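You operate a simulated robot arm through the tools that you are given. There is no shell and no other tool.

You are at the controls of a simulated robot arm. One attempt, no reset.

## Task
Bin the cracked band on cleat 3, fit a new one and stow the yellow line there.
Fine: the small grey tub is the bin; use the card from the card tray and put it back in its bay.

The check looks at the end state, three seconds after you hand in, the way a careful person would. Anything else that was tipped, shoved, dropped, spilled or broken makes it a failure.

## Robot
A 7-joint arm with a two-finger parallel gripper, fixed in place. Base frame: the origin is at the foot of the arm, x ahead of it, y to its left, z up; the work surface is at about z = 0.9. Readings come in m, degrees, newtons and seconds.
Its first joint turns from -149.0 to 149.0 degrees. Payload 3.5 kg.
The TCP is the grasp point between the finger pads, 0.023 m short of the fingertips. In the tool frame z runs along the fingers and y along their closing line. The gripper opens to 0.094 m. The fingers are 0.038 m wide and 0.01 m thick; the gripper's body (0.054 by 0.096 m) begins 0.039 m behind the TCP.
Orientation is that of the tool frame in the base frame, as a unit quaternion [w, x, y, z]. With the fingers straight down and closing along the base's y, the tool's x points along the base's -x, its y along +y and its z along -z.

## Interface
- The arm moves only by the tool send_rows. Its argument "moves" is text: rows parted by semicolons, each of 7 numbers parted by spaces: the shift along the tool's x, y, z in units of 400 mm (1.0 is 400 mm), then the turn, a rotation vector about the tool's x, y, z in units of 60 degrees (1.0 is 60 degrees), then the gripper command, from -1 (shut) to 1 (fully open), values between in proportion. In form: tx ty tz ax ay az gripper; .... A call has 1 to 20 rows; each row is the pose to reach, as a shift and turn from the pose commanded when the call began, along the tool's axes at that moment. A call with a number of a shift or a turn outside -1 to 1 is refused whole. Rows are played at 5 a second. More than 0.05 m and 8.6 degrees between two rows, or a gripper value outside its range, and nothing of the call is played. Where a pose cannot be reached the arm comes as near as it can. A force on the tool above 40 N (or 10 N above the force at the start of the call, whichever is more), or a blocked arm, ends the call early, and 0.2 s more pass. The fingers move at their own pace (about 0.153 m/s each) and stop on an object; they squeeze with about 23 N. The grip force told is the motor's: it shows also when the fingers shut on nothing. Time passes only in rows, and 0.2 s behind the last, so rows that repeat a pose let the fingers close. It gives the time, the measured TCP pose, the force on the tool (base axes), the opening and the grip force at its end, in the units of the frame above (readings bear some noise), with the torque about the TCP (base axes, N m) and any sound that the robot's microphone picked up.
- Cameras (640 x 400 px; columns grow to the right, rows downward): "scene" is fixed at [0.225, -0.5071, 1.633]; the picture's right is [0.98, -0.21, 0.00], its down [-0.07, -0.34, -0.94] and it looks along [0.20, 0.92, -0.35] (base axes); focal length 349 px, centre (320, 200). "wrist" rides on the gripper at [0.086, 0.016, -0.074] in the tool frame; the picture's right is [-0.18, 0.98, 0.00], its down [-0.58, -0.11, -0.81] and it looks along [-0.79, -0.15, 0.59] (tool axes); focal length 243 px, centre (320, 200). There is no depth. A picture from a camera that has moved, and an enlarged one, comes with that camera's place and axes in the base frame and with its lens. The place of the scene camera against the robot may be out by one fixed shift of up to 0.012 m in any direction.
- snapshot(camera): a new picture of that camera. It takes no simulated time.
- inspect(camera, box): a new picture of the part [left, top, right, bottom] of that camera's present view, enlarged. It takes no simulated time.
- finish_job(): hands the job in; it is judged then, once.

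Places have to be worked out from the pictures, the camera data and where the tool is seen. Open the gripper and draw the arm clear of the work before you hand the job in, unless the task says otherwise.

The tools are called after ">>>" by a JSON object that holds its "method" and its "body". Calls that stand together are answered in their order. send_rows: Moves the arm, as the interface text tells. Its arguments: {"type":"object","properties":{"moves":{"type":"string"}},"required":["moves"]} The other tools are called the same way: snapshot (camera) takes a picture; inspect (camera, box) takes an enlarged picture of a part of a camera's view; finish_job () hands the job in.

At the start:

```text
clock: 0.0
tcp_pos: [0.5028, 0.9757, 1.2455]
tcp_rot: [0.0, -0.001, 1.0, -0.001]
force: [-0.6, -0.4, 0.6]
wrist_torque: [0.01, 0.0, 0.0]
width: 0.0939
grasp_force: 0.0
```

scene: 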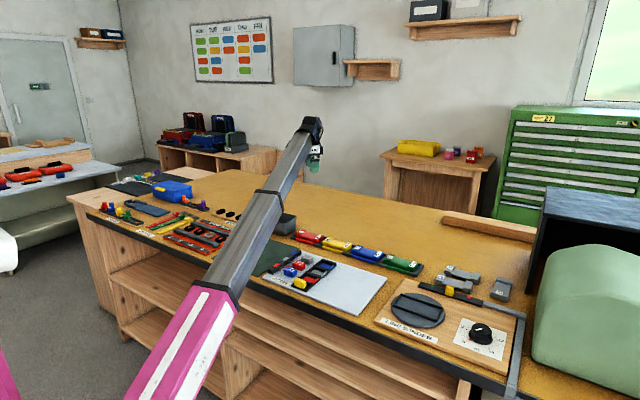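
wrist: 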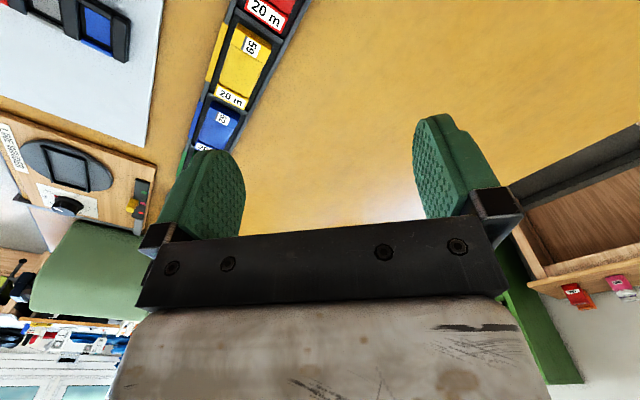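

The opening pictures show a bench with several small stations. I'll enlarge parts of the scene view to find the cleats, the bands, the card tray and the grey tub.

>>> {"method": "inspect", "body": {"camera": "scene", "box": [80, 160, 260, 272]}}

>>> {"method": "inspect", "body": {"camera": "scene", "box": [240, 210, 440, 335]}}

>>> {"method": "inspect", "body": {"camera": "scene", "box": [360, 240, 540, 380]}}

>>> {"method": "inspect", "body": {"camera": "scene", "box": [140, 190, 240, 260]}}

```text
3.56 times, centred on (170, 216) of scene
camera zoom: at [0.225, -0.5071, 1.633], right [0.98, -0.21, 0.0], down [-0.07, -0.34, -0.94], along [0.2, 0.92, -0.35], focal length 1242 px, centre (853, 143)
```

zoom: 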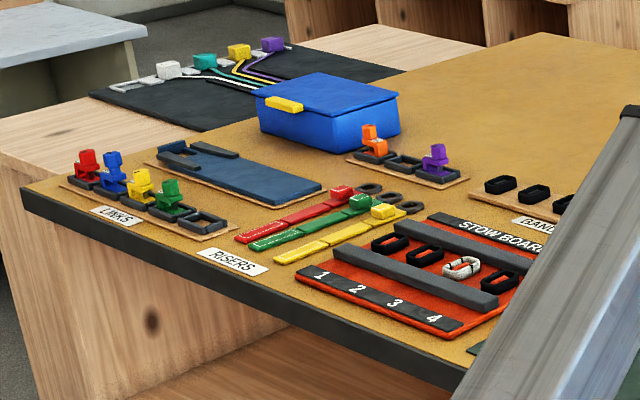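

```text
3.20 times, centred on (340, 272) of scene
camera zoom: at [0.225, -0.5071, 1.633], right [0.98, -0.21, 0.0], down [-0.07, -0.34, -0.94], along [0.2, 0.92, -0.35], focal length 1118 px, centre (256, -32)
```

zoom: 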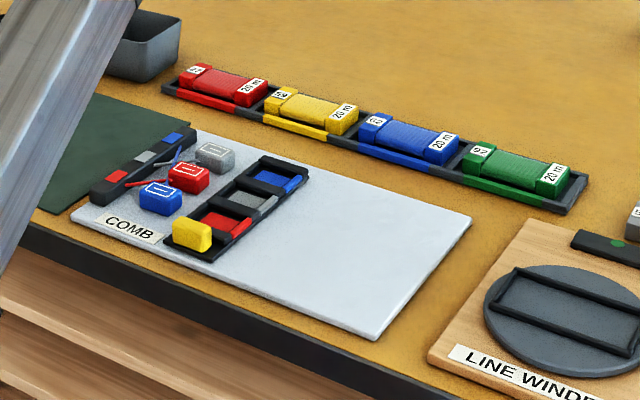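

```text
2.86 times, centred on (450, 310) of scene
camera zoom: at [0.225, -0.5071, 1.633], right [0.98, -0.21, 0.0], down [-0.07, -0.34, -0.94], along [0.2, 0.92, -0.35], focal length 998 px, centre (-51, -114)
```

zoom: 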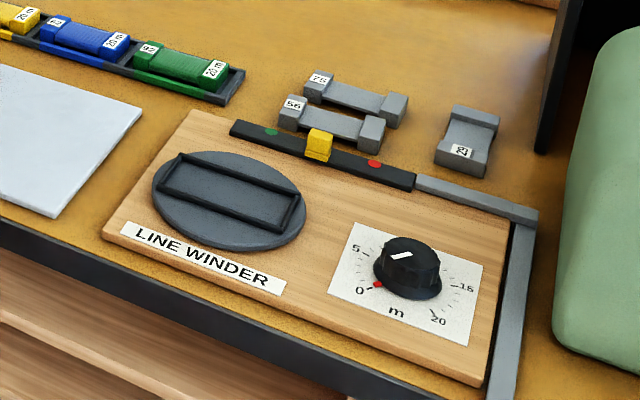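

```text
5.71 times, centred on (190, 225) of scene
camera zoom: at [0.225, -0.5071, 1.633], right [0.98, -0.21, 0.0], down [-0.07, -0.34, -0.94], along [0.2, 0.92, -0.35], focal length 1996 px, centre (1063, 57)
```

zoom: 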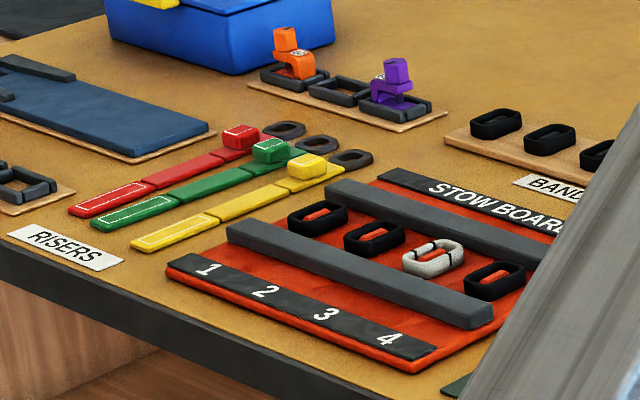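

The stow board with the cracked (white) band is at the left, partly hidden by the arm. I judge cleat 3 to be near (0.04, 1.02) and the bench turned about 45° in the base frame. I'll swing the arm up and to the left so that the wrist camera looks over that area.

>>> {"method": "send_rows", "body": {"moves": "0.063 -0.056 -0.014 0 0 -0.1 1; 0.126 -0.113 -0.028 0 0 -0.2 1; 0.19 -0.17 -0.041 0 0 -0.3 1; 0.253 -0.226 -0.055 0 0 -0.4 1; 0.316 -0.282 -0.069 0 0 -0.5 1; 0.38 -0.339 -0.083 0 0 -0.6 1; 0.443 -0.395 -0.096 0 0 -0.7 1; 0.506 -0.452 -0.11 0 0 -0.8 1; 0.569 -0.508 -0.124 0 0 -0.9 1; 0.6325 -0.565 -0.1375 0 0 -1 1"}}

>>> {"method": "snapshot", "body": {"camera": "wrist"}}

>>> {"method": "snapshot", "body": {"camera": "scene"}}

```text
clock: 1.9
tcp_pos: [0.3017, 0.8108, 1.2487]
tcp_rot: [0.03, -0.412, 0.91, 0.028]
force: [-12.5, 8.9, -2.1]
wrist_torque: [-0.6, -1.21, -1.54]
width: 0.0939
grasp_force: 0.0
out of reach, approached as far as the arm can: row 3, 4, 5, 6, 7, 8, 9
stopped in row 9: the force on the tool passed its limit at 69 N (the readings are from after the stop); the commanded pose is now the measured one
```

```text
taken
camera wrist: at [0.2303, 0.7512, 1.3152], right [-0.62, 0.78, 0.04], down [0.44, 0.3, 0.85], along [0.65, 0.54, -0.53], focal length 243 px, centre (320, 200)
```

wrist: 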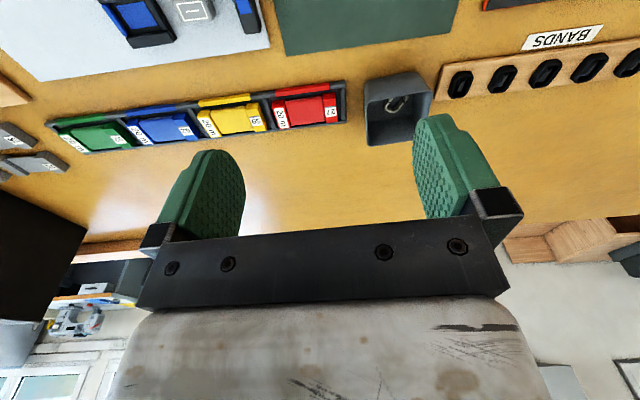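

```text
taken
```

scene: 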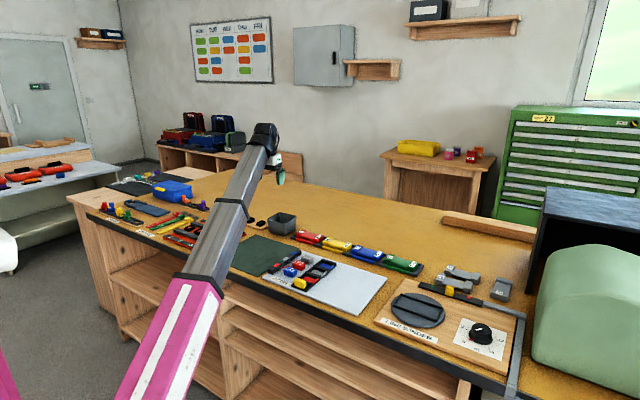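

The arm could not follow my high pose and stopped with a force spike, with nothing near the gripper, so this looks like a joint limit. The wrist picture shows the tub near (0.36, 1.06) and the band rack just to its left. I'll go lower, to about z = 1.15, with the tool upright and check that the force goes away.

>>> {"method": "send_rows", "body": {"moves": "0.042 -0.016 0.058 0.006 0.018 0 1; 0.084 -0.033 0.116 0.012 0.037 0 1; 0.126 -0.05 0.174 0.019 0.056 0 1; 0.1686 -0.066 0.2324 0.025 0.0742 0 1; 0.1686 -0.066 0.2324 0.025 0.0742 0 1"}}

>>> {"method": "snapshot", "body": {"camera": "wrist"}}

```text
clock: 2.6
tcp_pos: [0.2889, 0.775, 1.1853]
tcp_rot: [0.015, -0.41, 0.912, 0.014]
force: [-10.3, 6.9, -3.1]
wrist_torque: [-0.47, -1.04, -1.25]
width: 0.0937
grasp_force: 0.0
stopped in row 3: the force on the tool passed its limit at 42 N (the readings are from after the stop); the commanded pose is now the measured one
```

```text
taken
camera wrist: at [0.2198, 0.7182, 1.2561], right [-0.61, 0.79, 0.02], down [0.46, 0.33, 0.83], along [0.65, 0.52, -0.56], focal length 243 px, centre (320, 200)
```

wrist: 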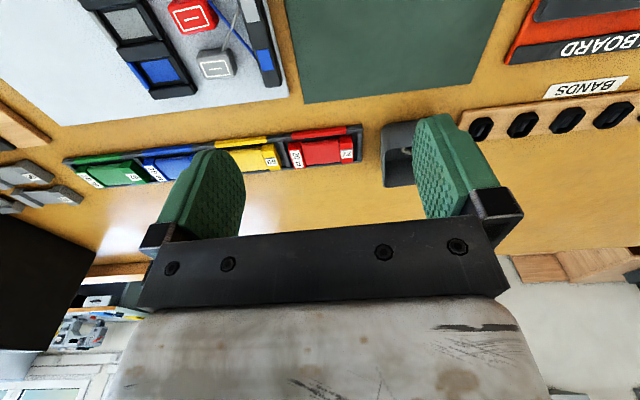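

There is still a sideways force on the tool of about 13 N, as if something is touching it or the wrist is against something. I'll look closely at the arm in the scene view before I move again.

>>> {"method": "inspect", "body": {"camera": "scene", "box": [200, 90, 360, 240]}}

>>> {"method": "snapshot", "body": {"camera": "scene"}}

```text
2.67 times, centred on (280, 165) of scene
camera zoom: at [0.225, -0.5071, 1.633], right [0.98, -0.21, 0.0], down [-0.07, -0.34, -0.94], along [0.2, 0.92, -0.35], focal length 931 px, centre (427, 293)
```

zoom: 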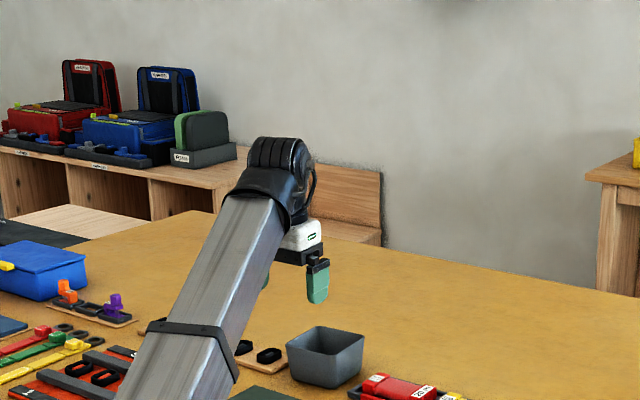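

```text
taken
```

scene: 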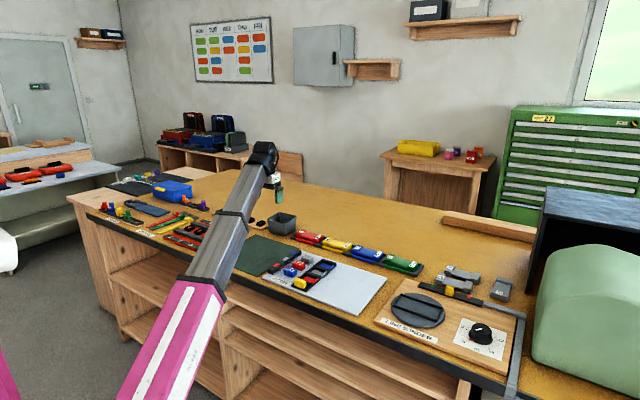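

The force and torque point to a contact about 0.10 m inward and 0.085 m up from the TCP. That is where the wrist camera's housing sits, so it is pressing on the arm's own forearm. I'll turn the tool back, away from the forearm, and then lower it, where the forearm is clear of it.

>>> {"method": "send_rows", "body": {"moves": "0 0 0 0 0 0.13 1; 0 0 0 0 0 0.26 1; 0 0 0 0 0 0.4 1; 0 0 0 0 0 0.4 1"}}

```text
clock: 3.6
tcp_pos: [0.2905, 0.7727, 1.185]
tcp_rot: [0.011, -0.213, 0.977, 0.017]
force: [-0.6, -0.2, -0.7]
wrist_torque: [-0.03, 0.01, 0.0]
width: 0.0938
grasp_force: 0.0
```

The contact is gone and the force is near zero. Now I'll level the tool and go down to about (0.27, 0.72, 1.02), over the empty green mat.

>>> {"method": "send_rows", "body": {"moves": "0.023 -0.022 0.081 0.005 0.005 0 1; 0.045 -0.044 0.163 0.011 0.011 0 1; 0.068 -0.066 0.244 0.016 0.016 0 1; 0.09 -0.088 0.326 0.022 0.022 0 1; 0.113 -0.11 0.407 0.027 0.027 0 1; 0.113 -0.11 0.407 0.027 0.027 0 1"}}

>>> {"method": "snapshot", "body": {"camera": "wrist"}}

>>> {"method": "snapshot", "body": {"camera": "scene"}}

```text
clock: 5.0
tcp_pos: [0.2706, 0.7224, 1.0198]
tcp_rot: [-0.001, -0.213, 0.977, 0.001]
force: [0.2, -0.1, -0.2]
wrist_torque: [-0.01, -0.01, -0.03]
width: 0.0942
grasp_force: 0.1
```

```text
taken
camera wrist: at [0.1855, 0.7024, 1.0933], right [-0.24, 0.97, 0.0], down [0.57, 0.14, 0.81], along [0.78, 0.2, -0.59], focal length 243 px, centre (320, 200)
```

wrist: 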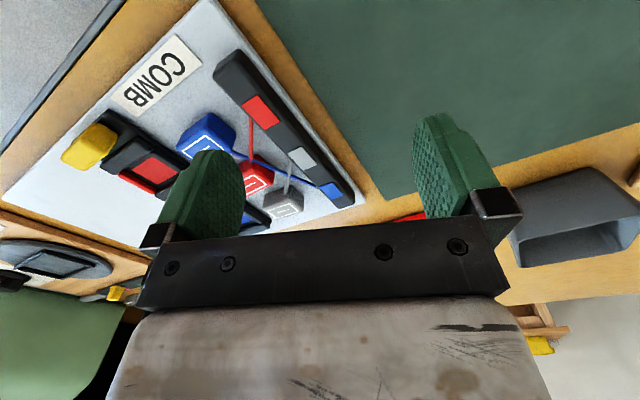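

```text
taken
```

scene: 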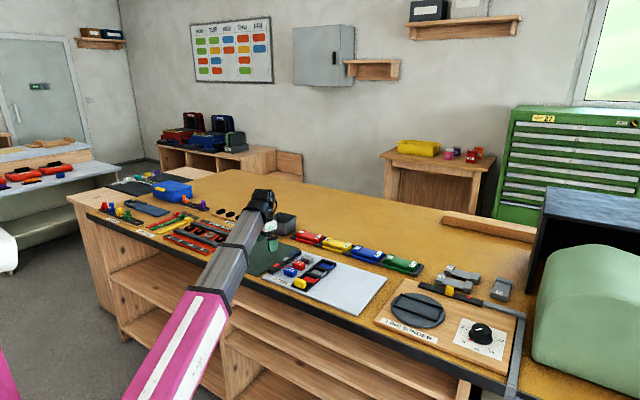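

The stow board is now in plain view from the scene camera. I'll zoom in hard on each station to read the labels and work out what each thing is.

>>> {"method": "inspect", "body": {"camera": "scene", "box": [160, 205, 245, 260]}}

>>> {"method": "inspect", "body": {"camera": "scene", "box": [80, 165, 170, 240]}}

>>> {"method": "inspect", "body": {"camera": "scene", "box": [140, 190, 210, 245]}}

>>> {"method": "inspect", "body": {"camera": "scene", "box": [200, 200, 310, 270]}}

>>> {"method": "inspect", "body": {"camera": "scene", "box": [280, 220, 430, 300]}}

```text
7.27 times, centred on (202, 232) of scene
camera zoom: at [0.225, -0.5071, 1.633], right [0.98, -0.21, 0.0], down [-0.07, -0.34, -0.94], along [0.2, 0.92, -0.35], focal length 2540 px, centre (1174, -36)
```

zoom: 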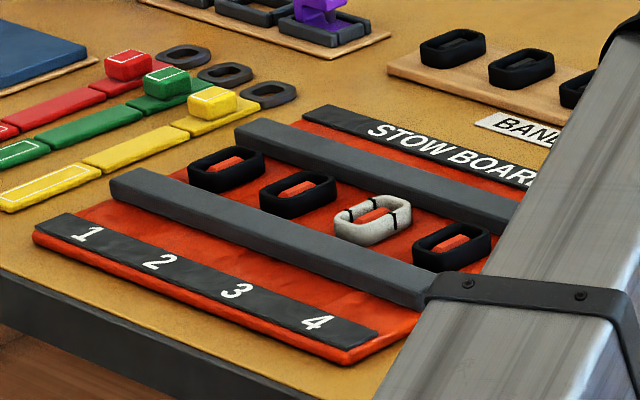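

```text
5.33 times, centred on (125, 202) of scene
camera zoom: at [0.225, -0.5071, 1.633], right [0.98, -0.21, 0.0], down [-0.07, -0.34, -0.94], along [0.2, 0.92, -0.35], focal length 1863 px, centre (1360, 187)
```

zoom: 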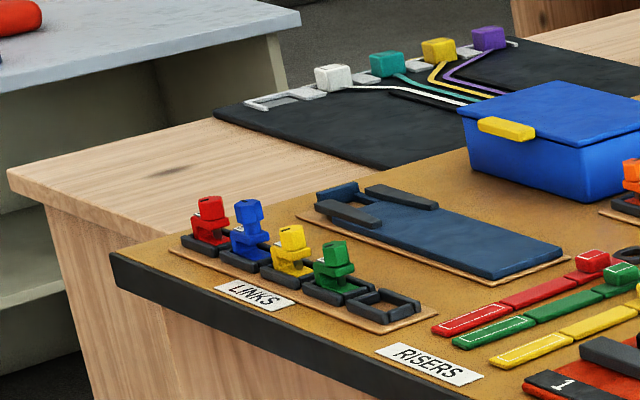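

```text
7.27 times, centred on (175, 218) of scene
camera zoom: at [0.225, -0.5071, 1.633], right [0.98, -0.21, 0.0], down [-0.07, -0.34, -0.94], along [0.2, 0.92, -0.35], focal length 2540 px, centre (1374, 73)
```

zoom: 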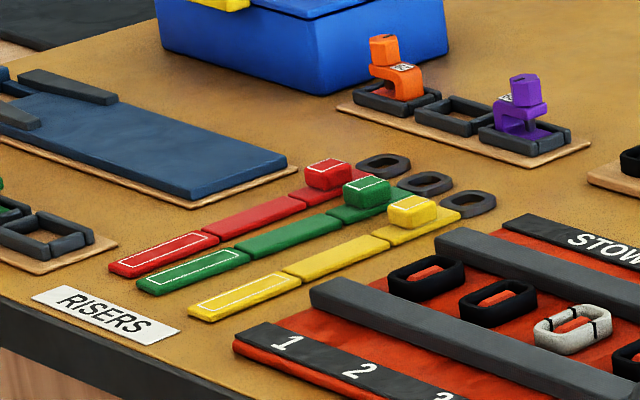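

```text
5.71 times, centred on (255, 235) of scene
camera zoom: at [0.225, -0.5071, 1.633], right [0.98, -0.21, 0.0], down [-0.07, -0.34, -0.94], along [0.2, 0.92, -0.35], focal length 1996 px, centre (691, 0)
```

zoom: 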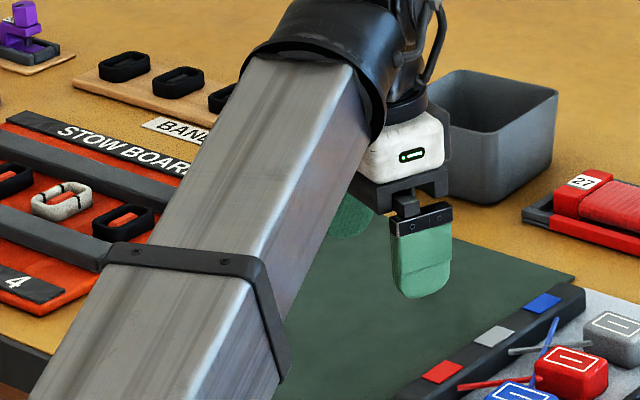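

```text
4.27 times, centred on (355, 260) of scene
camera zoom: at [0.225, -0.5071, 1.633], right [0.98, -0.21, 0.0], down [-0.07, -0.34, -0.94], along [0.2, 0.92, -0.35], focal length 1490 px, centre (171, -56)
```

zoom: 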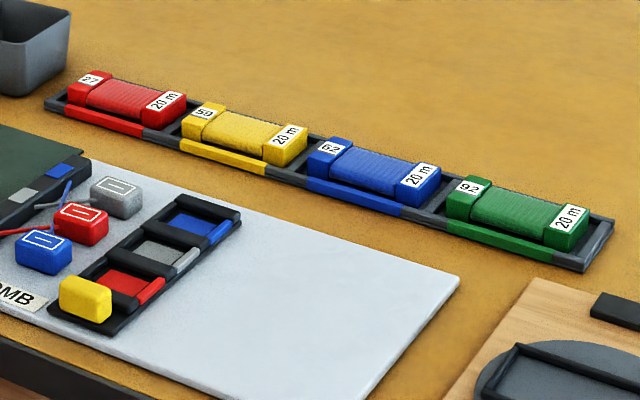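

The card tray's bays carry red, yellow, blue and green marks. The yellow card reads 59 / 20 m. I'll zoom much closer on the stow board, the bands, the cards and the winder to understand how a line gets stowed.

>>> {"method": "inspect", "body": {"camera": "scene", "box": [192, 222, 232, 247]}}

>>> {"method": "inspect", "body": {"camera": "scene", "box": [210, 202, 242, 222]}}

>>> {"method": "inspect", "body": {"camera": "scene", "box": [315, 232, 363, 262]}}

>>> {"method": "inspect", "body": {"camera": "scene", "box": [430, 255, 520, 310]}}

>>> {"method": "inspect", "body": {"camera": "scene", "box": [270, 250, 345, 297]}}

>>> {"method": "inspect", "body": {"camera": "scene", "box": [90, 170, 200, 215]}}

```text
16.00 times, centred on (212, 234) of scene
camera zoom: at [0.225, -0.5071, 1.633], right [0.98, -0.21, 0.0], down [-0.07, -0.34, -0.94], along [0.2, 0.92, -0.35], focal length 5588 px, centre (2048, -352)
```

zoom: 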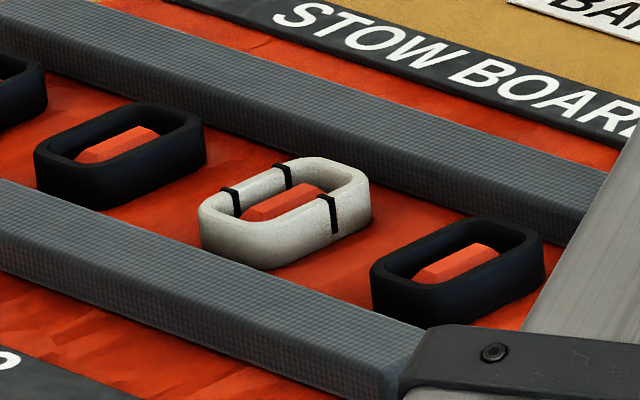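

```text
16.00 times, centred on (226, 212) of scene
camera zoom: at [0.225, -0.5071, 1.633], right [0.98, -0.21, 0.0], down [-0.07, -0.34, -0.94], along [0.2, 0.92, -0.35], focal length 5588 px, centre (1824, 8)
```

zoom: 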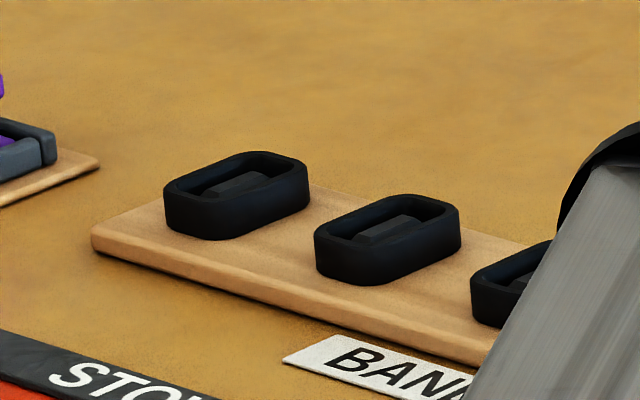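

```text
13.33 times, centred on (339, 247) of scene
camera zoom: at [0.225, -0.5071, 1.633], right [0.98, -0.21, 0.0], down [-0.07, -0.34, -0.94], along [0.2, 0.92, -0.35], focal length 4657 px, centre (67, -427)
```

zoom: 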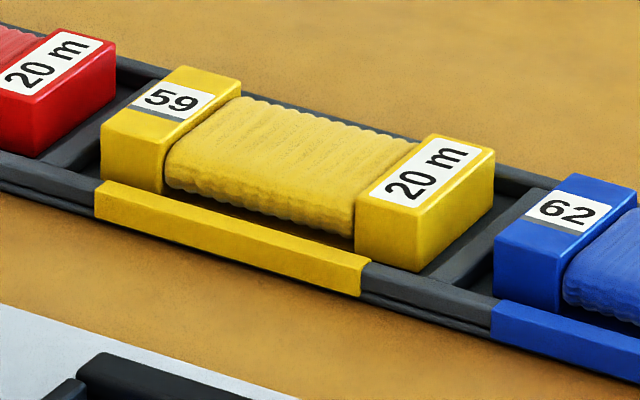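

```text
7.11 times, centred on (475, 282) of scene
camera zoom: at [0.225, -0.5071, 1.633], right [0.98, -0.21, 0.0], down [-0.07, -0.34, -0.94], along [0.2, 0.92, -0.35], focal length 2484 px, centre (-782, -387)
```

zoom: 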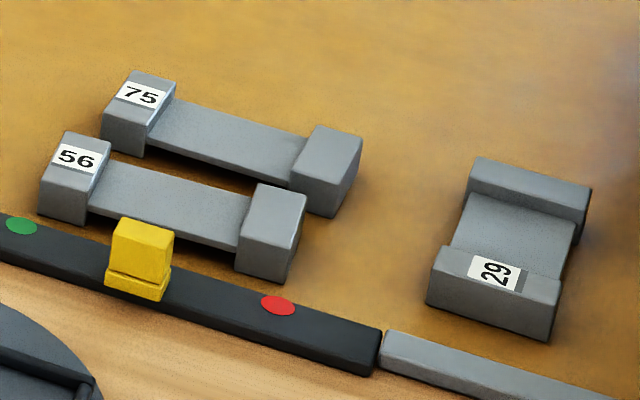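

```text
8.51 times, centred on (308, 274) of scene
camera zoom: at [0.225, -0.5071, 1.633], right [0.98, -0.21, 0.0], down [-0.07, -0.34, -0.94], along [0.2, 0.92, -0.35], focal length 2972 px, centre (426, -426)
```

zoom: 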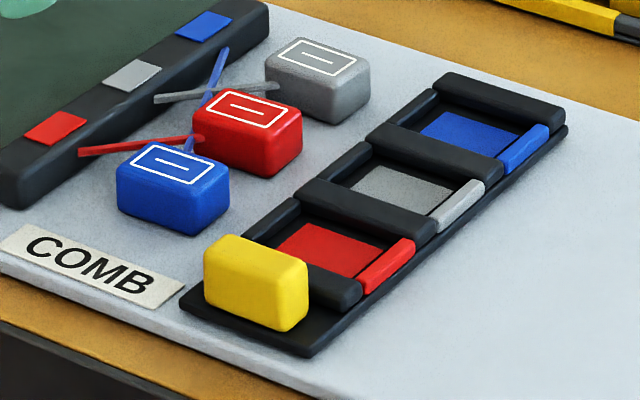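

```text
5.82 times, centred on (145, 192) of scene
camera zoom: at [0.225, -0.5071, 1.633], right [0.98, -0.21, 0.0], down [-0.07, -0.34, -0.94], along [0.2, 0.92, -0.35], focal length 2032 px, centre (1338, 244)
```

zoom: 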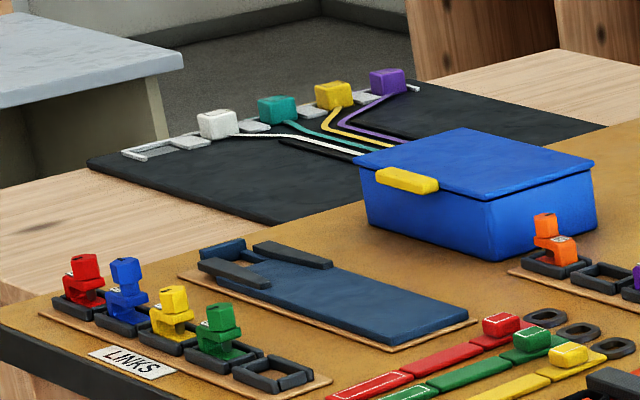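

Each cleat is a coral post with its band around it, and the spare bands sit on black pegs. I'll check the rest of the room for any posted instruction about stowing.

>>> {"method": "inspect", "body": {"camera": "scene", "box": [180, 0, 420, 110]}}

>>> {"method": "inspect", "body": {"camera": "scene", "box": [0, 20, 140, 110]}}

>>> {"method": "inspect", "body": {"camera": "scene", "box": [380, 130, 560, 240]}}

>>> {"method": "inspect", "body": {"camera": "scene", "box": [140, 105, 270, 185]}}

>>> {"method": "inspect", "body": {"camera": "scene", "box": [370, 270, 530, 375]}}

```text
2.67 times, centred on (300, 55) of scene
camera zoom: at [0.225, -0.5071, 1.633], right [0.98, -0.21, 0.0], down [-0.07, -0.34, -0.94], along [0.2, 0.92, -0.35], focal length 931 px, centre (373, 587)
```

zoom: 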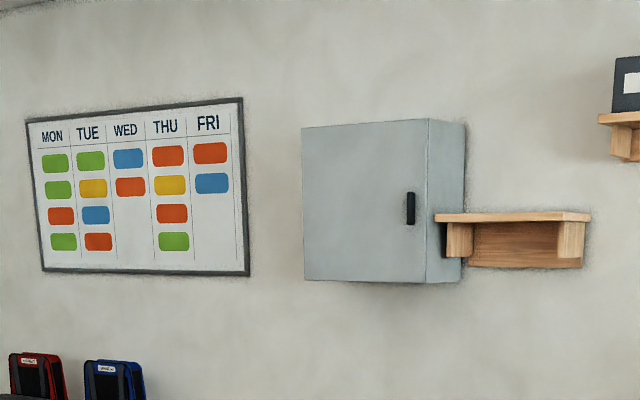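

```text
4.44 times, centred on (70, 65) of scene
camera zoom: at [0.225, -0.5071, 1.633], right [0.98, -0.21, 0.0], down [-0.07, -0.34, -0.94], along [0.2, 0.92, -0.35], focal length 1552 px, centre (1431, 800)
```

zoom: 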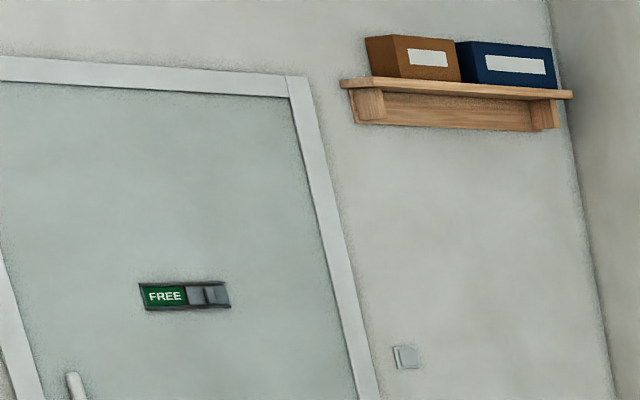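

```text
3.56 times, centred on (470, 185) of scene
camera zoom: at [0.225, -0.5071, 1.633], right [0.98, -0.21, 0.0], down [-0.07, -0.34, -0.94], along [0.2, 0.92, -0.35], focal length 1242 px, centre (-213, 253)
```

zoom: 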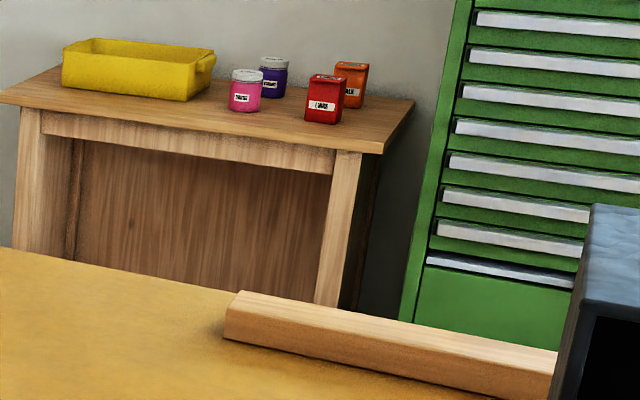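

```text
4.92 times, centred on (205, 145) of scene
camera zoom: at [0.225, -0.5071, 1.633], right [0.98, -0.21, 0.0], down [-0.07, -0.34, -0.94], along [0.2, 0.92, -0.35], focal length 1719 px, centre (886, 471)
```

zoom: 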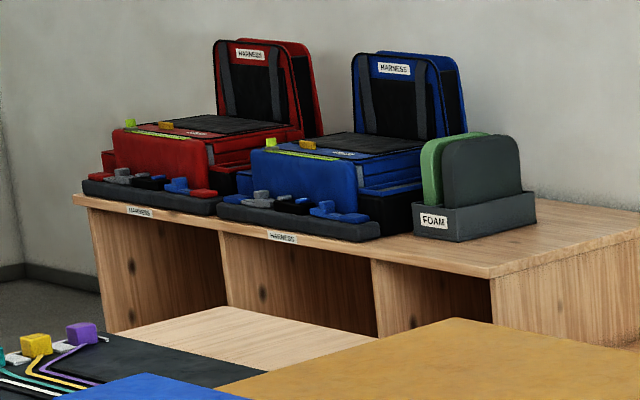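

```text
3.81 times, centred on (450, 322) of scene
camera zoom: at [0.225, -0.5071, 1.633], right [0.98, -0.21, 0.0], down [-0.07, -0.34, -0.94], along [0.2, 0.92, -0.35], focal length 1330 px, centre (-175, -267)
```

zoom: 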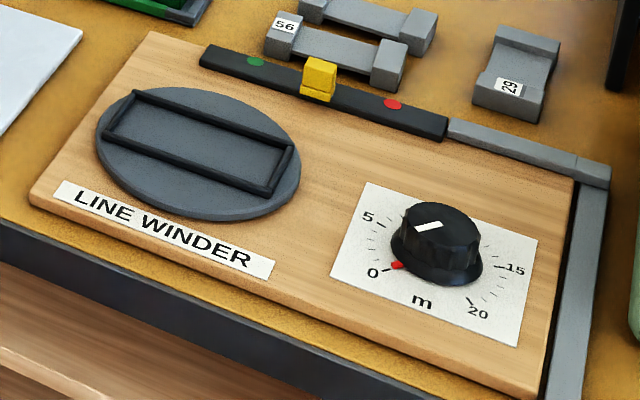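

The shop is a parachute loft: stow bands, suspension lines on cards and a stow board with numbered cleats. So the yellow line is on the yellow card (59). I'll carry the wrist camera over the stow board at z ≈ 1.10, aligned with the bench, to measure it.

>>> {"method": "send_rows", "body": {"moves": "0.035 0.079 -0.05 0 0 -0.034 1; 0.071 0.158 -0.1 0 0 -0.068 1; 0.106 0.237 -0.15 0 0 -0.102 1; 0.142 0.316 -0.2 0 0 -0.136 1; 0.177 0.394 -0.2 0 0 -0.17 1; 0.212 0.473 -0.2 0 0 -0.204 1; 0.248 0.552 -0.2 0 0 -0.238 1; 0.283 0.631 -0.2 0 0 -0.272 1; 0.319 0.71 -0.2 0 0 -0.306 1; 0.354 0.789 -0.2 0 0 -0.34 1; 0.354 0.789 -0.2 0 0 -0.34 1"}}

>>> {"method": "snapshot", "body": {"camera": "wrist"}}

>>> {"method": "snapshot", "body": {"camera": "scene"}}

```text
clock: 7.4
tcp_pos: [0.0074, 0.9491, 1.0986]
tcp_rot: [0.001, -0.383, 0.924, 0.001]
force: [0.3, -0.4, 0.2]
wrist_torque: [0.0, 0.04, 0.02]
width: 0.094
grasp_force: 0.0
```

```text
taken
camera wrist: at [-0.0655, 0.901, 1.1737], right [-0.56, 0.83, 0.0], down [0.49, 0.33, 0.81], along [0.67, 0.46, -0.59], focal length 243 px, centre (320, 200)
```

wrist: 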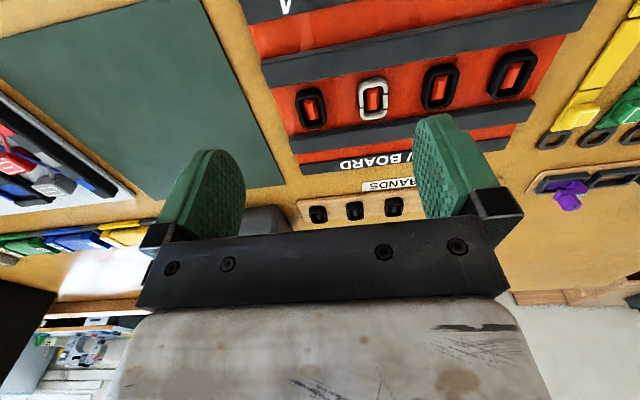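

```text
taken
```

scene: 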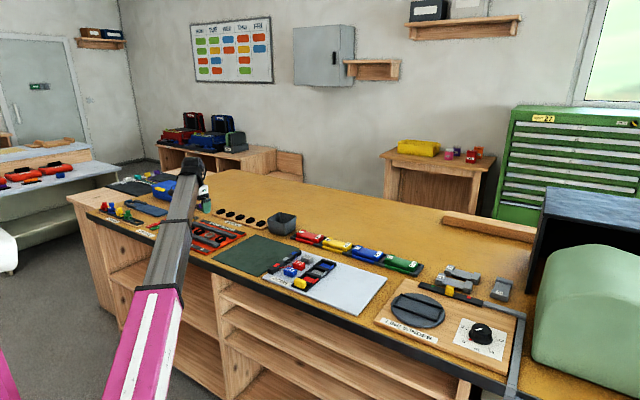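

The wrist view shows the cleats from left to right as 4, 3 (white, cracked), 2 and 1, with the bands rack just beyond. I'll enlarge it for measurements.

>>> {"method": "inspect", "body": {"camera": "wrist", "box": [240, 0, 560, 200]}}

>>> {"method": "inspect", "body": {"camera": "wrist", "box": [290, 170, 430, 240]}}

>>> {"method": "inspect", "body": {"camera": "scene", "box": [205, 200, 305, 260]}}

>>> {"method": "inspect", "body": {"camera": "scene", "box": [265, 205, 305, 240]}}

```text
2.00 times, centred on (400, 100) of wrist
camera zoom: at [-0.0655, 0.901, 1.1737], right [-0.56, 0.83, 0.0], down [0.49, 0.33, 0.81], along [0.67, 0.46, -0.59], focal length 485 px, centre (160, 400)
```

zoom: 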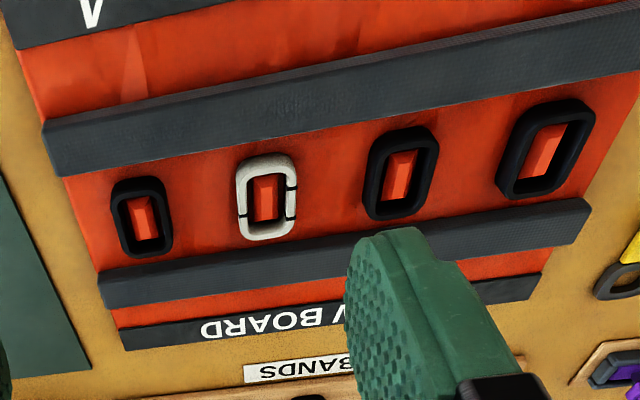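

```text
4.57 times, centred on (360, 205) of wrist
camera zoom: at [-0.0655, 0.901, 1.1737], right [-0.56, 0.83, 0.0], down [0.49, 0.33, 0.81], along [0.67, 0.46, -0.59], focal length 1109 px, centre (137, 177)
```

zoom: 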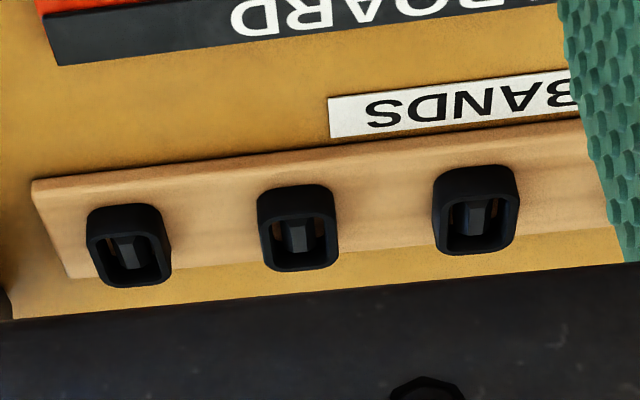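

```text
6.40 times, centred on (255, 230) of scene
camera zoom: at [0.225, -0.5071, 1.633], right [0.98, -0.21, 0.0], down [-0.07, -0.34, -0.94], along [0.2, 0.92, -0.35], focal length 2235 px, centre (736, 8)
```

zoom: 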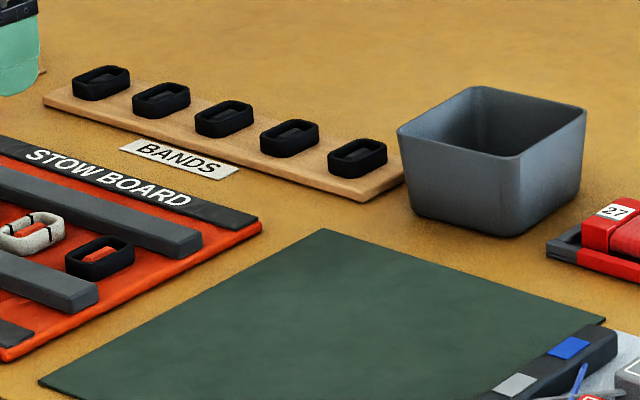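

```text
11.43 times, centred on (285, 222) of scene
camera zoom: at [0.225, -0.5071, 1.633], right [0.98, -0.21, 0.0], down [-0.07, -0.34, -0.94], along [0.2, 0.92, -0.35], focal length 3991 px, centre (720, -57)
```

zoom: 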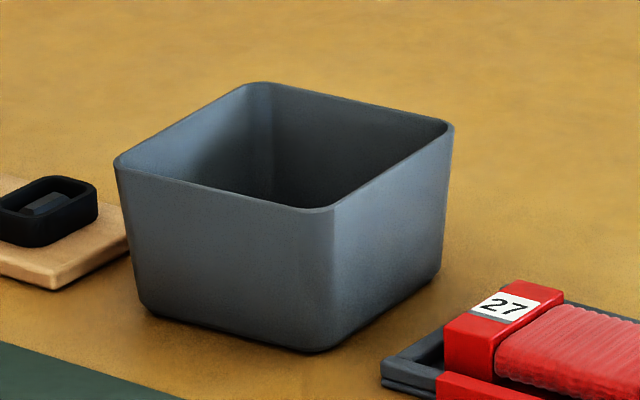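

The two views agree on cleat 3 near (0.03, 1.04) if the band tops are at about z ≈ 0.91, but I need better heights. I'll shift the camera left and lower for a second wrist view, so I can triangulate cleat 3.

>>> {"method": "send_rows", "body": {"moves": "0 0.06 0.075 0 0 0 1; 0 0.12 0.15 0 0 0 1; 0 0.12 0.15 0 0 0 1"}}

>>> {"method": "inspect", "body": {"camera": "wrist", "box": [230, 0, 550, 200]}}

>>> {"method": "snapshot", "body": {"camera": "wrist"}}

```text
clock: 8.2
tcp_pos: [-0.0238, 0.983, 1.0381]
tcp_rot: [0.0, -0.383, 0.924, 0.001]
force: [0.3, 1.3, 0.5]
wrist_torque: [-0.03, -0.01, 0.0]
width: 0.0942
grasp_force: 0.0
```

```text
2.00 times, centred on (390, 100) of wrist
camera zoom: at [-0.0968, 0.9335, 1.1127], right [-0.56, 0.83, 0.0], down [0.49, 0.33, 0.81], along [0.67, 0.46, -0.59], focal length 485 px, centre (180, 400)
```

zoom: 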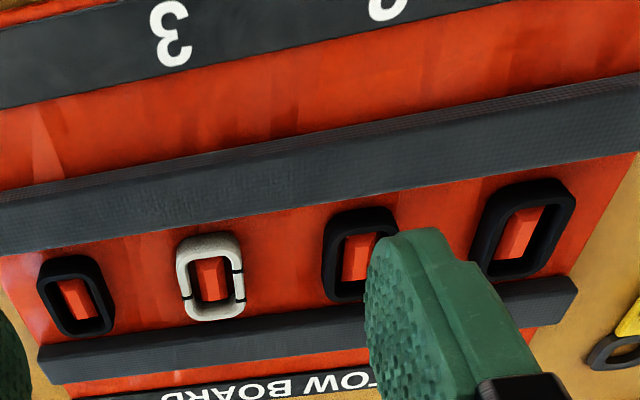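

```text
taken
camera wrist: at [-0.0968, 0.9335, 1.1127], right [-0.56, 0.83, 0.0], down [0.49, 0.33, 0.81], along [0.67, 0.46, -0.59], focal length 243 px, centre (320, 200)
```

wrist: 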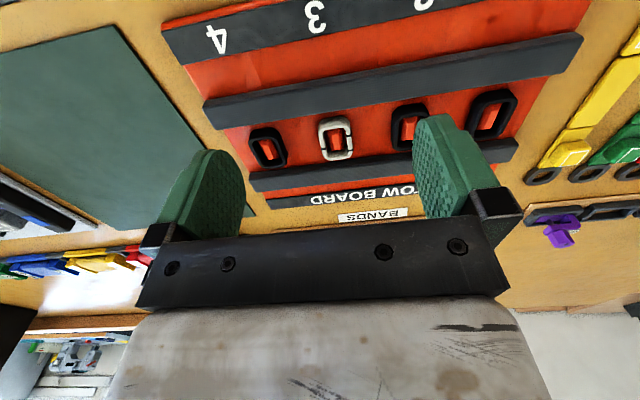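

Triangulating gives cleat 3's post at about (0.028, 1.038, 0.918), cleat spacing 0.0715 m, and rows running at azimuth 135°, matching my yaw. Next I test the reach over the bands rack while staying high, at z ≈ 1.06.

>>> {"method": "send_rows", "body": {"moves": "-0.084 -0.033 -0.02 0 0 0 1; -0.168 -0.065 -0.05 0 0 0 1; -0.252 -0.098 -0.05 0 0 0 1; -0.336 -0.13 -0.05 0 0 0 1; -0.42 -0.163 -0.05 0 0 0 1; -0.504 -0.195 -0.05 0 0 0 1; -0.588 -0.228 -0.05 0 0 0 1; -0.673 -0.26 -0.05 0 0 0 1; -0.673 -0.26 -0.05 0 0 0 1"}}

>>> {"method": "snapshot", "body": {"camera": "wrist"}}

>>> {"method": "snapshot", "body": {"camera": "scene"}}

```text
clock: 10.2
tcp_pos: [0.2379, 1.1002, 1.0621]
tcp_rot: [0.0, -0.383, 0.924, -0.001]
force: [0.0, 0.6, -0.4]
wrist_torque: [0.02, 0.0, -0.02]
width: 0.0941
grasp_force: 0.0
```

```text
taken
camera wrist: at [0.1654, 1.052, 1.1356], right [-0.56, 0.83, 0.0], down [0.49, 0.33, 0.81], along [0.67, 0.46, -0.59], focal length 243 px, centre (320, 200)
```

wrist: 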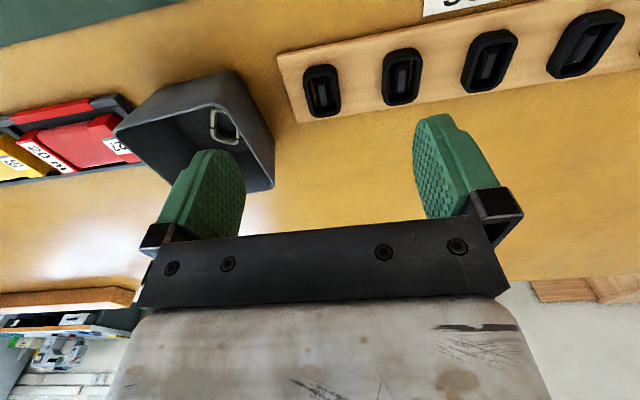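

```text
taken
```

scene: 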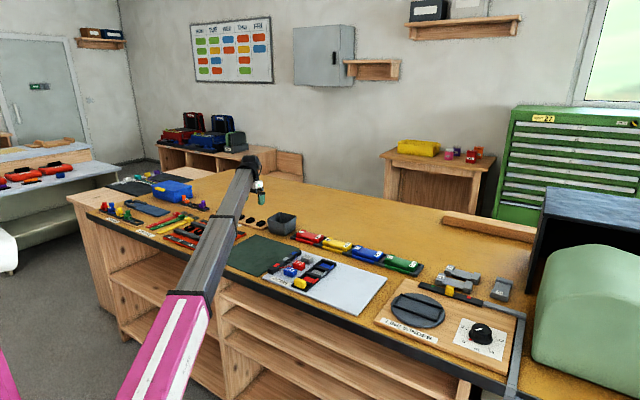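

Tool-down reach is fine out to r ≈ 1.13. There's already an old cracked band in the tub, which confirms it is the bin. I'll enlarge the tub and the nearest new band to measure them.

>>> {"method": "inspect", "body": {"camera": "wrist", "box": [100, 40, 300, 200]}}

>>> {"method": "inspect", "body": {"camera": "wrist", "box": [270, 20, 470, 145]}}

```text
2.50 times, centred on (200, 120) of wrist
camera zoom: at [0.1654, 1.052, 1.1356], right [-0.56, 0.83, 0.0], down [0.49, 0.33, 0.81], along [0.67, 0.46, -0.59], focal length 606 px, centre (620, 400)
```

zoom: 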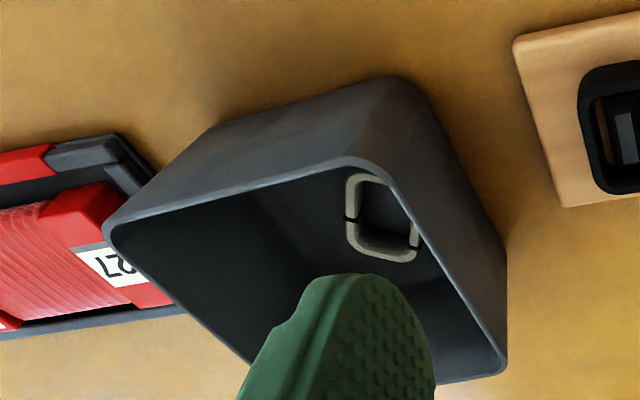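

```text
3.20 times, centred on (370, 82) of wrist
camera zoom: at [0.1654, 1.052, 1.1356], right [-0.56, 0.83, 0.0], down [0.49, 0.33, 0.81], along [0.67, 0.46, -0.59], focal length 776 px, centre (160, 576)
```

zoom: 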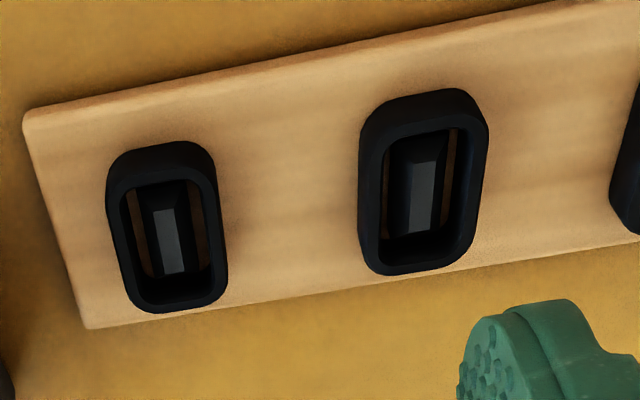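

The tub rim is at about z 0.962 and its centre is near (0.373, 1.053). The nearest new band is near (0.267, 1.123). Now I go above cleat 3 with the fingers set to about 60 mm, to clear the neighbouring bands, and check the alignment.

>>> {"method": "send_rows", "body": {"moves": "0.08 0.044 0 0 0 0 0.6; 0.161 0.087 0 0 0 0 0.28; 0.241 0.131 0.03 0 0 0 0.28; 0.321 0.175 0.06 0 0 0 0.28; 0.402 0.218 0.11 0 0 0 0.28; 0.482 0.262 0.155 0 0 0 0.28; 0.482 0.262 0.155 0 0 0 0.28"}}

>>> {"method": "snapshot", "body": {"camera": "wrist"}}

>>> {"method": "inspect", "body": {"camera": "wrist", "box": [220, 30, 420, 190]}}

```text
clock: 11.8
tcp_pos: [0.0269, 1.0378, 0.9989]
tcp_rot: [0.001, -0.384, 0.923, 0.0]
force: [0.7, -0.2, 0.2]
wrist_torque: [-0.05, -0.01, 0.0]
width: 0.0602
grasp_force: 0.0
```

```text
taken
camera wrist: at [-0.0469, 0.9898, 1.0729], right [-0.56, 0.83, 0.0], down [0.49, 0.33, 0.81], along [0.67, 0.46, -0.59], focal length 243 px, centre (320, 200)
```

wrist: 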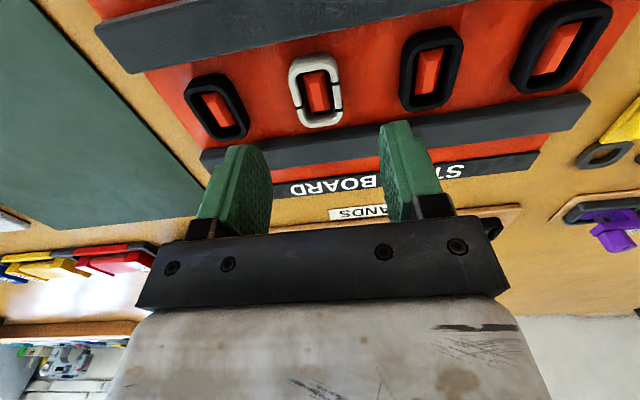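

```text
2.50 times, centred on (320, 110) of wrist
camera zoom: at [-0.0469, 0.9898, 1.0729], right [-0.56, 0.83, 0.0], down [0.49, 0.33, 0.81], along [0.67, 0.46, -0.59], focal length 606 px, centre (320, 425)
```

zoom: 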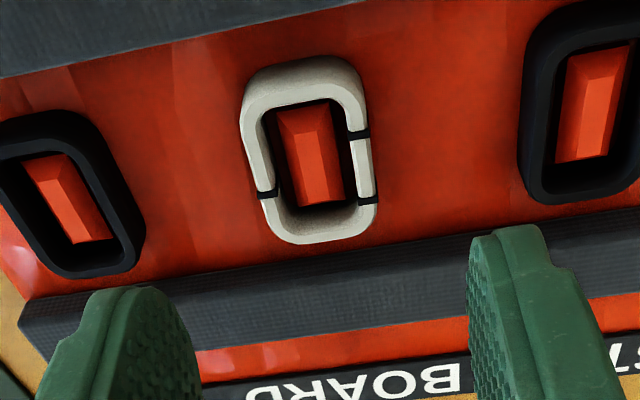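

The cracked band sits almost centred between the fingers, about 2 mm off toward the left of the image. I'll correct that and descend to TCP z ≈ 0.945, then check the finger height in the scene view.

>>> {"method": "send_rows", "body": {"moves": "-0.003 -0.006 0.045 0 0 0 0.28; -0.003 -0.006 0.09 0 0 0 0.28; -0.003 -0.006 0.135 0 0 0 0.28; -0.003 -0.006 0.135 0 0 0 0.28"}}

>>> {"method": "inspect", "body": {"camera": "wrist", "box": [220, 30, 420, 190]}}

>>> {"method": "inspect", "body": {"camera": "scene", "box": [185, 205, 249, 245]}}

```text
clock: 12.8
tcp_pos: [0.0299, 1.0372, 0.9461]
tcp_rot: [0.001, -0.382, 0.924, 0.001]
force: [0.0, 0.3, -0.7]
wrist_torque: [-0.02, 0.0, 0.04]
width: 0.0601
grasp_force: 0.1
```

```text
2.50 times, centred on (320, 110) of wrist
camera zoom: at [-0.042, 0.9889, 1.0193], right [-0.56, 0.83, 0.0], down [0.49, 0.33, 0.81], along [0.67, 0.46, -0.59], focal length 606 px, centre (320, 425)
```

zoom: 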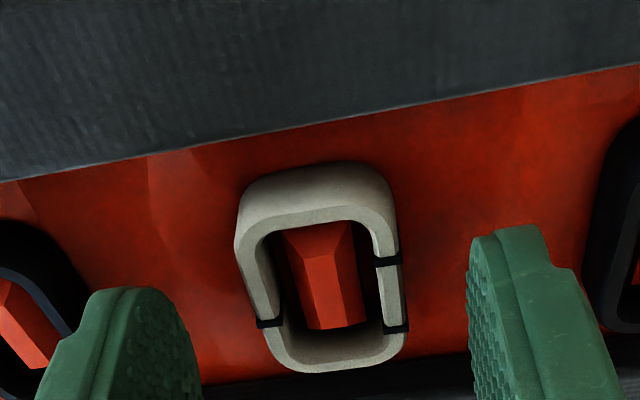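

```text
10.00 times, centred on (217, 225) of scene
camera zoom: at [0.225, -0.5071, 1.633], right [0.98, -0.21, 0.0], down [-0.07, -0.34, -0.94], along [0.2, 0.92, -0.35], focal length 3492 px, centre (1350, -50)
```

zoom: 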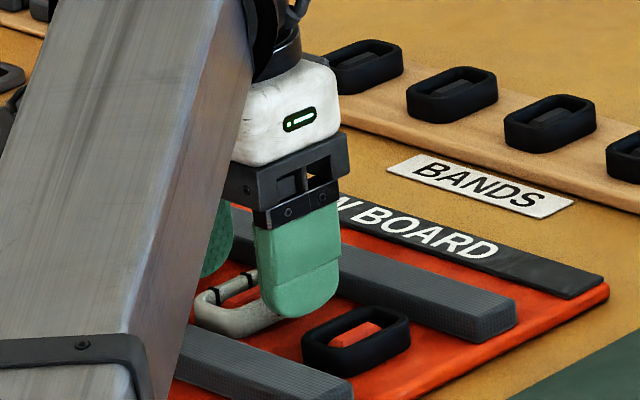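

The fingers straddle the cracked band cleanly, with its rim at about z 0.92. I'll descend a further 13 mm in small steps and read the force before I close.

>>> {"method": "send_rows", "body": {"moves": "0 0.002 0.008 0 0 0 0.28; 0 0.002 0.016 0 0 0 0.28; 0 0.002 0.025 0 0 0 0.28; 0 0.002 0.033 0 0 0 0.28; 0 0.002 0.033 0 0 0 0.28"}}

>>> {"method": "inspect", "body": {"camera": "wrist", "box": [220, 50, 420, 210]}}

>>> {"method": "inspect", "body": {"camera": "scene", "box": [195, 215, 235, 245]}}

```text
clock: 14.0
tcp_pos: [0.0303, 1.0379, 0.9337]
tcp_rot: [0.001, -0.383, 0.924, 0.001]
force: [-0.1, 2.3, 24.5]
wrist_torque: [-0.85, -0.24, -0.03]
width: 0.0595
grasp_force: 0.0
```

```text
2.50 times, centred on (320, 130) of wrist
camera zoom: at [-0.0419, 0.9892, 1.0067], right [-0.56, 0.83, 0.0], down [0.49, 0.33, 0.81], along [0.67, 0.46, -0.59], focal length 606 px, centre (320, 375)
```

zoom: 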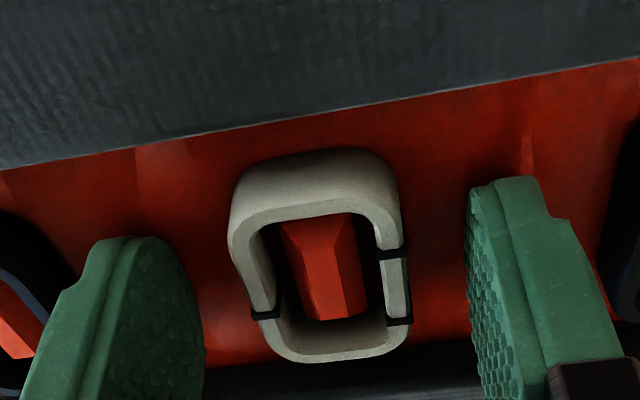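

```text
13.33 times, centred on (215, 230) of scene
camera zoom: at [0.225, -0.5071, 1.633], right [0.98, -0.21, 0.0], down [-0.07, -0.34, -0.94], along [0.2, 0.92, -0.35], focal length 4657 px, centre (1720, -200)
```

zoom: 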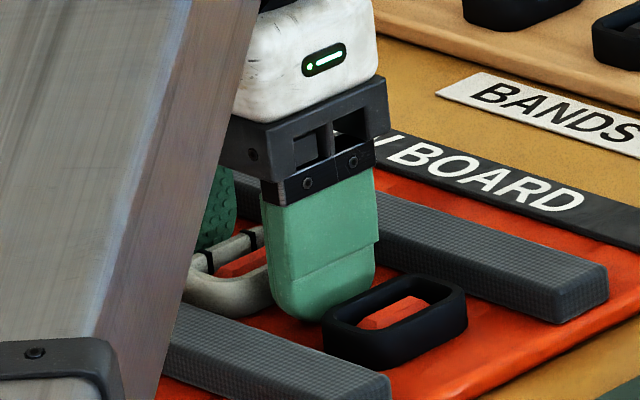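

The fingertips are just touching the board (24 N upward), so the board top is near z ≈ 0.911. I'll lift 2 mm and close on the cracked band.

>>> {"method": "send_rows", "body": {"moves": "0 0 -0.005 0 0 0 0.28; 0 0 -0.005 0 0 0 0; 0 0 -0.005 0 0 0 -0.3; 0 0 -0.005 0 0 0 -0.6; 0 0 -0.005 0 0 0 -1; 0 0 -0.005 0 0 0 -1"}}

>>> {"method": "inspect", "body": {"camera": "wrist", "box": [220, 50, 420, 210]}}

```text
clock: 15.4
tcp_pos: [0.0296, 1.0386, 0.9337]
tcp_rot: [0.0, -0.383, 0.924, 0.0]
force: [-0.3, -0.6, -0.1]
wrist_torque: [-0.01, -0.02, -0.01]
width: 0.0303
grasp_force: 22.6
```

```text
2.50 times, centred on (320, 130) of wrist
camera zoom: at [-0.0415, 0.9893, 1.0075], right [-0.56, 0.83, 0.0], down [0.49, 0.33, 0.81], along [0.67, 0.46, -0.59], focal length 606 px, centre (320, 375)
```

zoom: 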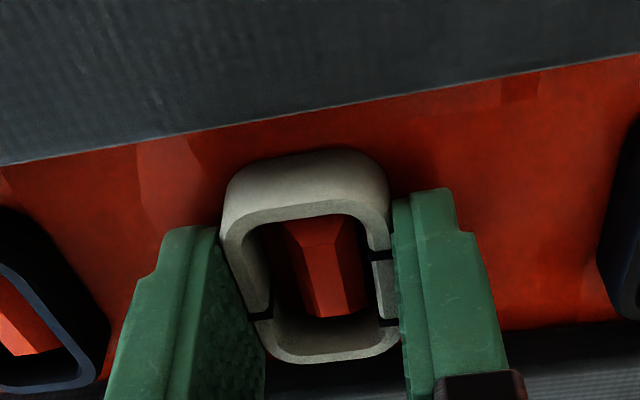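

The band is gripped (30.3 mm wide, 22.6 N). I'll lift it straight up off the post and confirm that it comes along.

>>> {"method": "send_rows", "body": {"moves": "0 0 -0.025 0 0 0 -1; 0 0 -0.06 0 0 0 -1; 0 0 -0.12 0 0 0 -1; 0 0 -0.19 0 0 0 -1; 0 0 -0.19 0 0 0 -1"}}

>>> {"method": "snapshot", "body": {"camera": "wrist"}}

>>> {"method": "inspect", "body": {"camera": "wrist", "box": [220, 20, 420, 210]}}

```text
clock: 16.6
tcp_pos: [0.0314, 1.0347, 1.0088]
tcp_rot: [0.001, -0.382, 0.924, 0.0]
force: [-0.7, -0.6, -0.2]
wrist_torque: [0.01, 0.02, -0.01]
width: 0.0304
grasp_force: 23.2
```

```text
taken
camera wrist: at [-0.0399, 0.9864, 1.0819], right [-0.56, 0.83, 0.0], down [0.49, 0.33, 0.81], along [0.67, 0.46, -0.59], focal length 243 px, centre (320, 200)
```

wrist: 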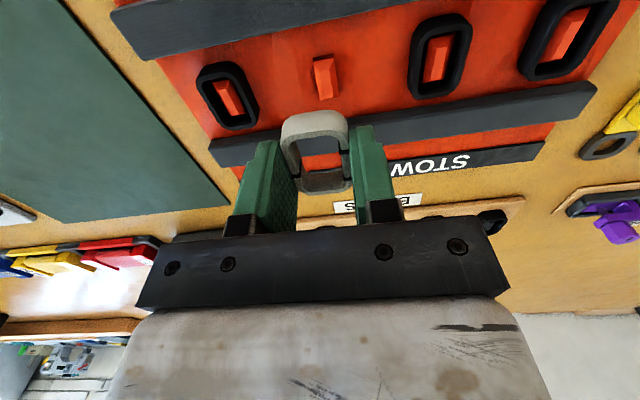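

```text
2.11 times, centred on (320, 115) of wrist
camera zoom: at [-0.0399, 0.9864, 1.0819], right [-0.56, 0.83, 0.0], down [0.49, 0.33, 0.81], along [0.67, 0.46, -0.59], focal length 511 px, centre (320, 379)
```

zoom: 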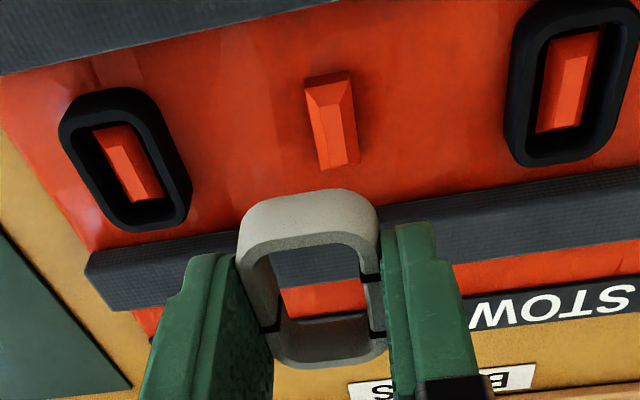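

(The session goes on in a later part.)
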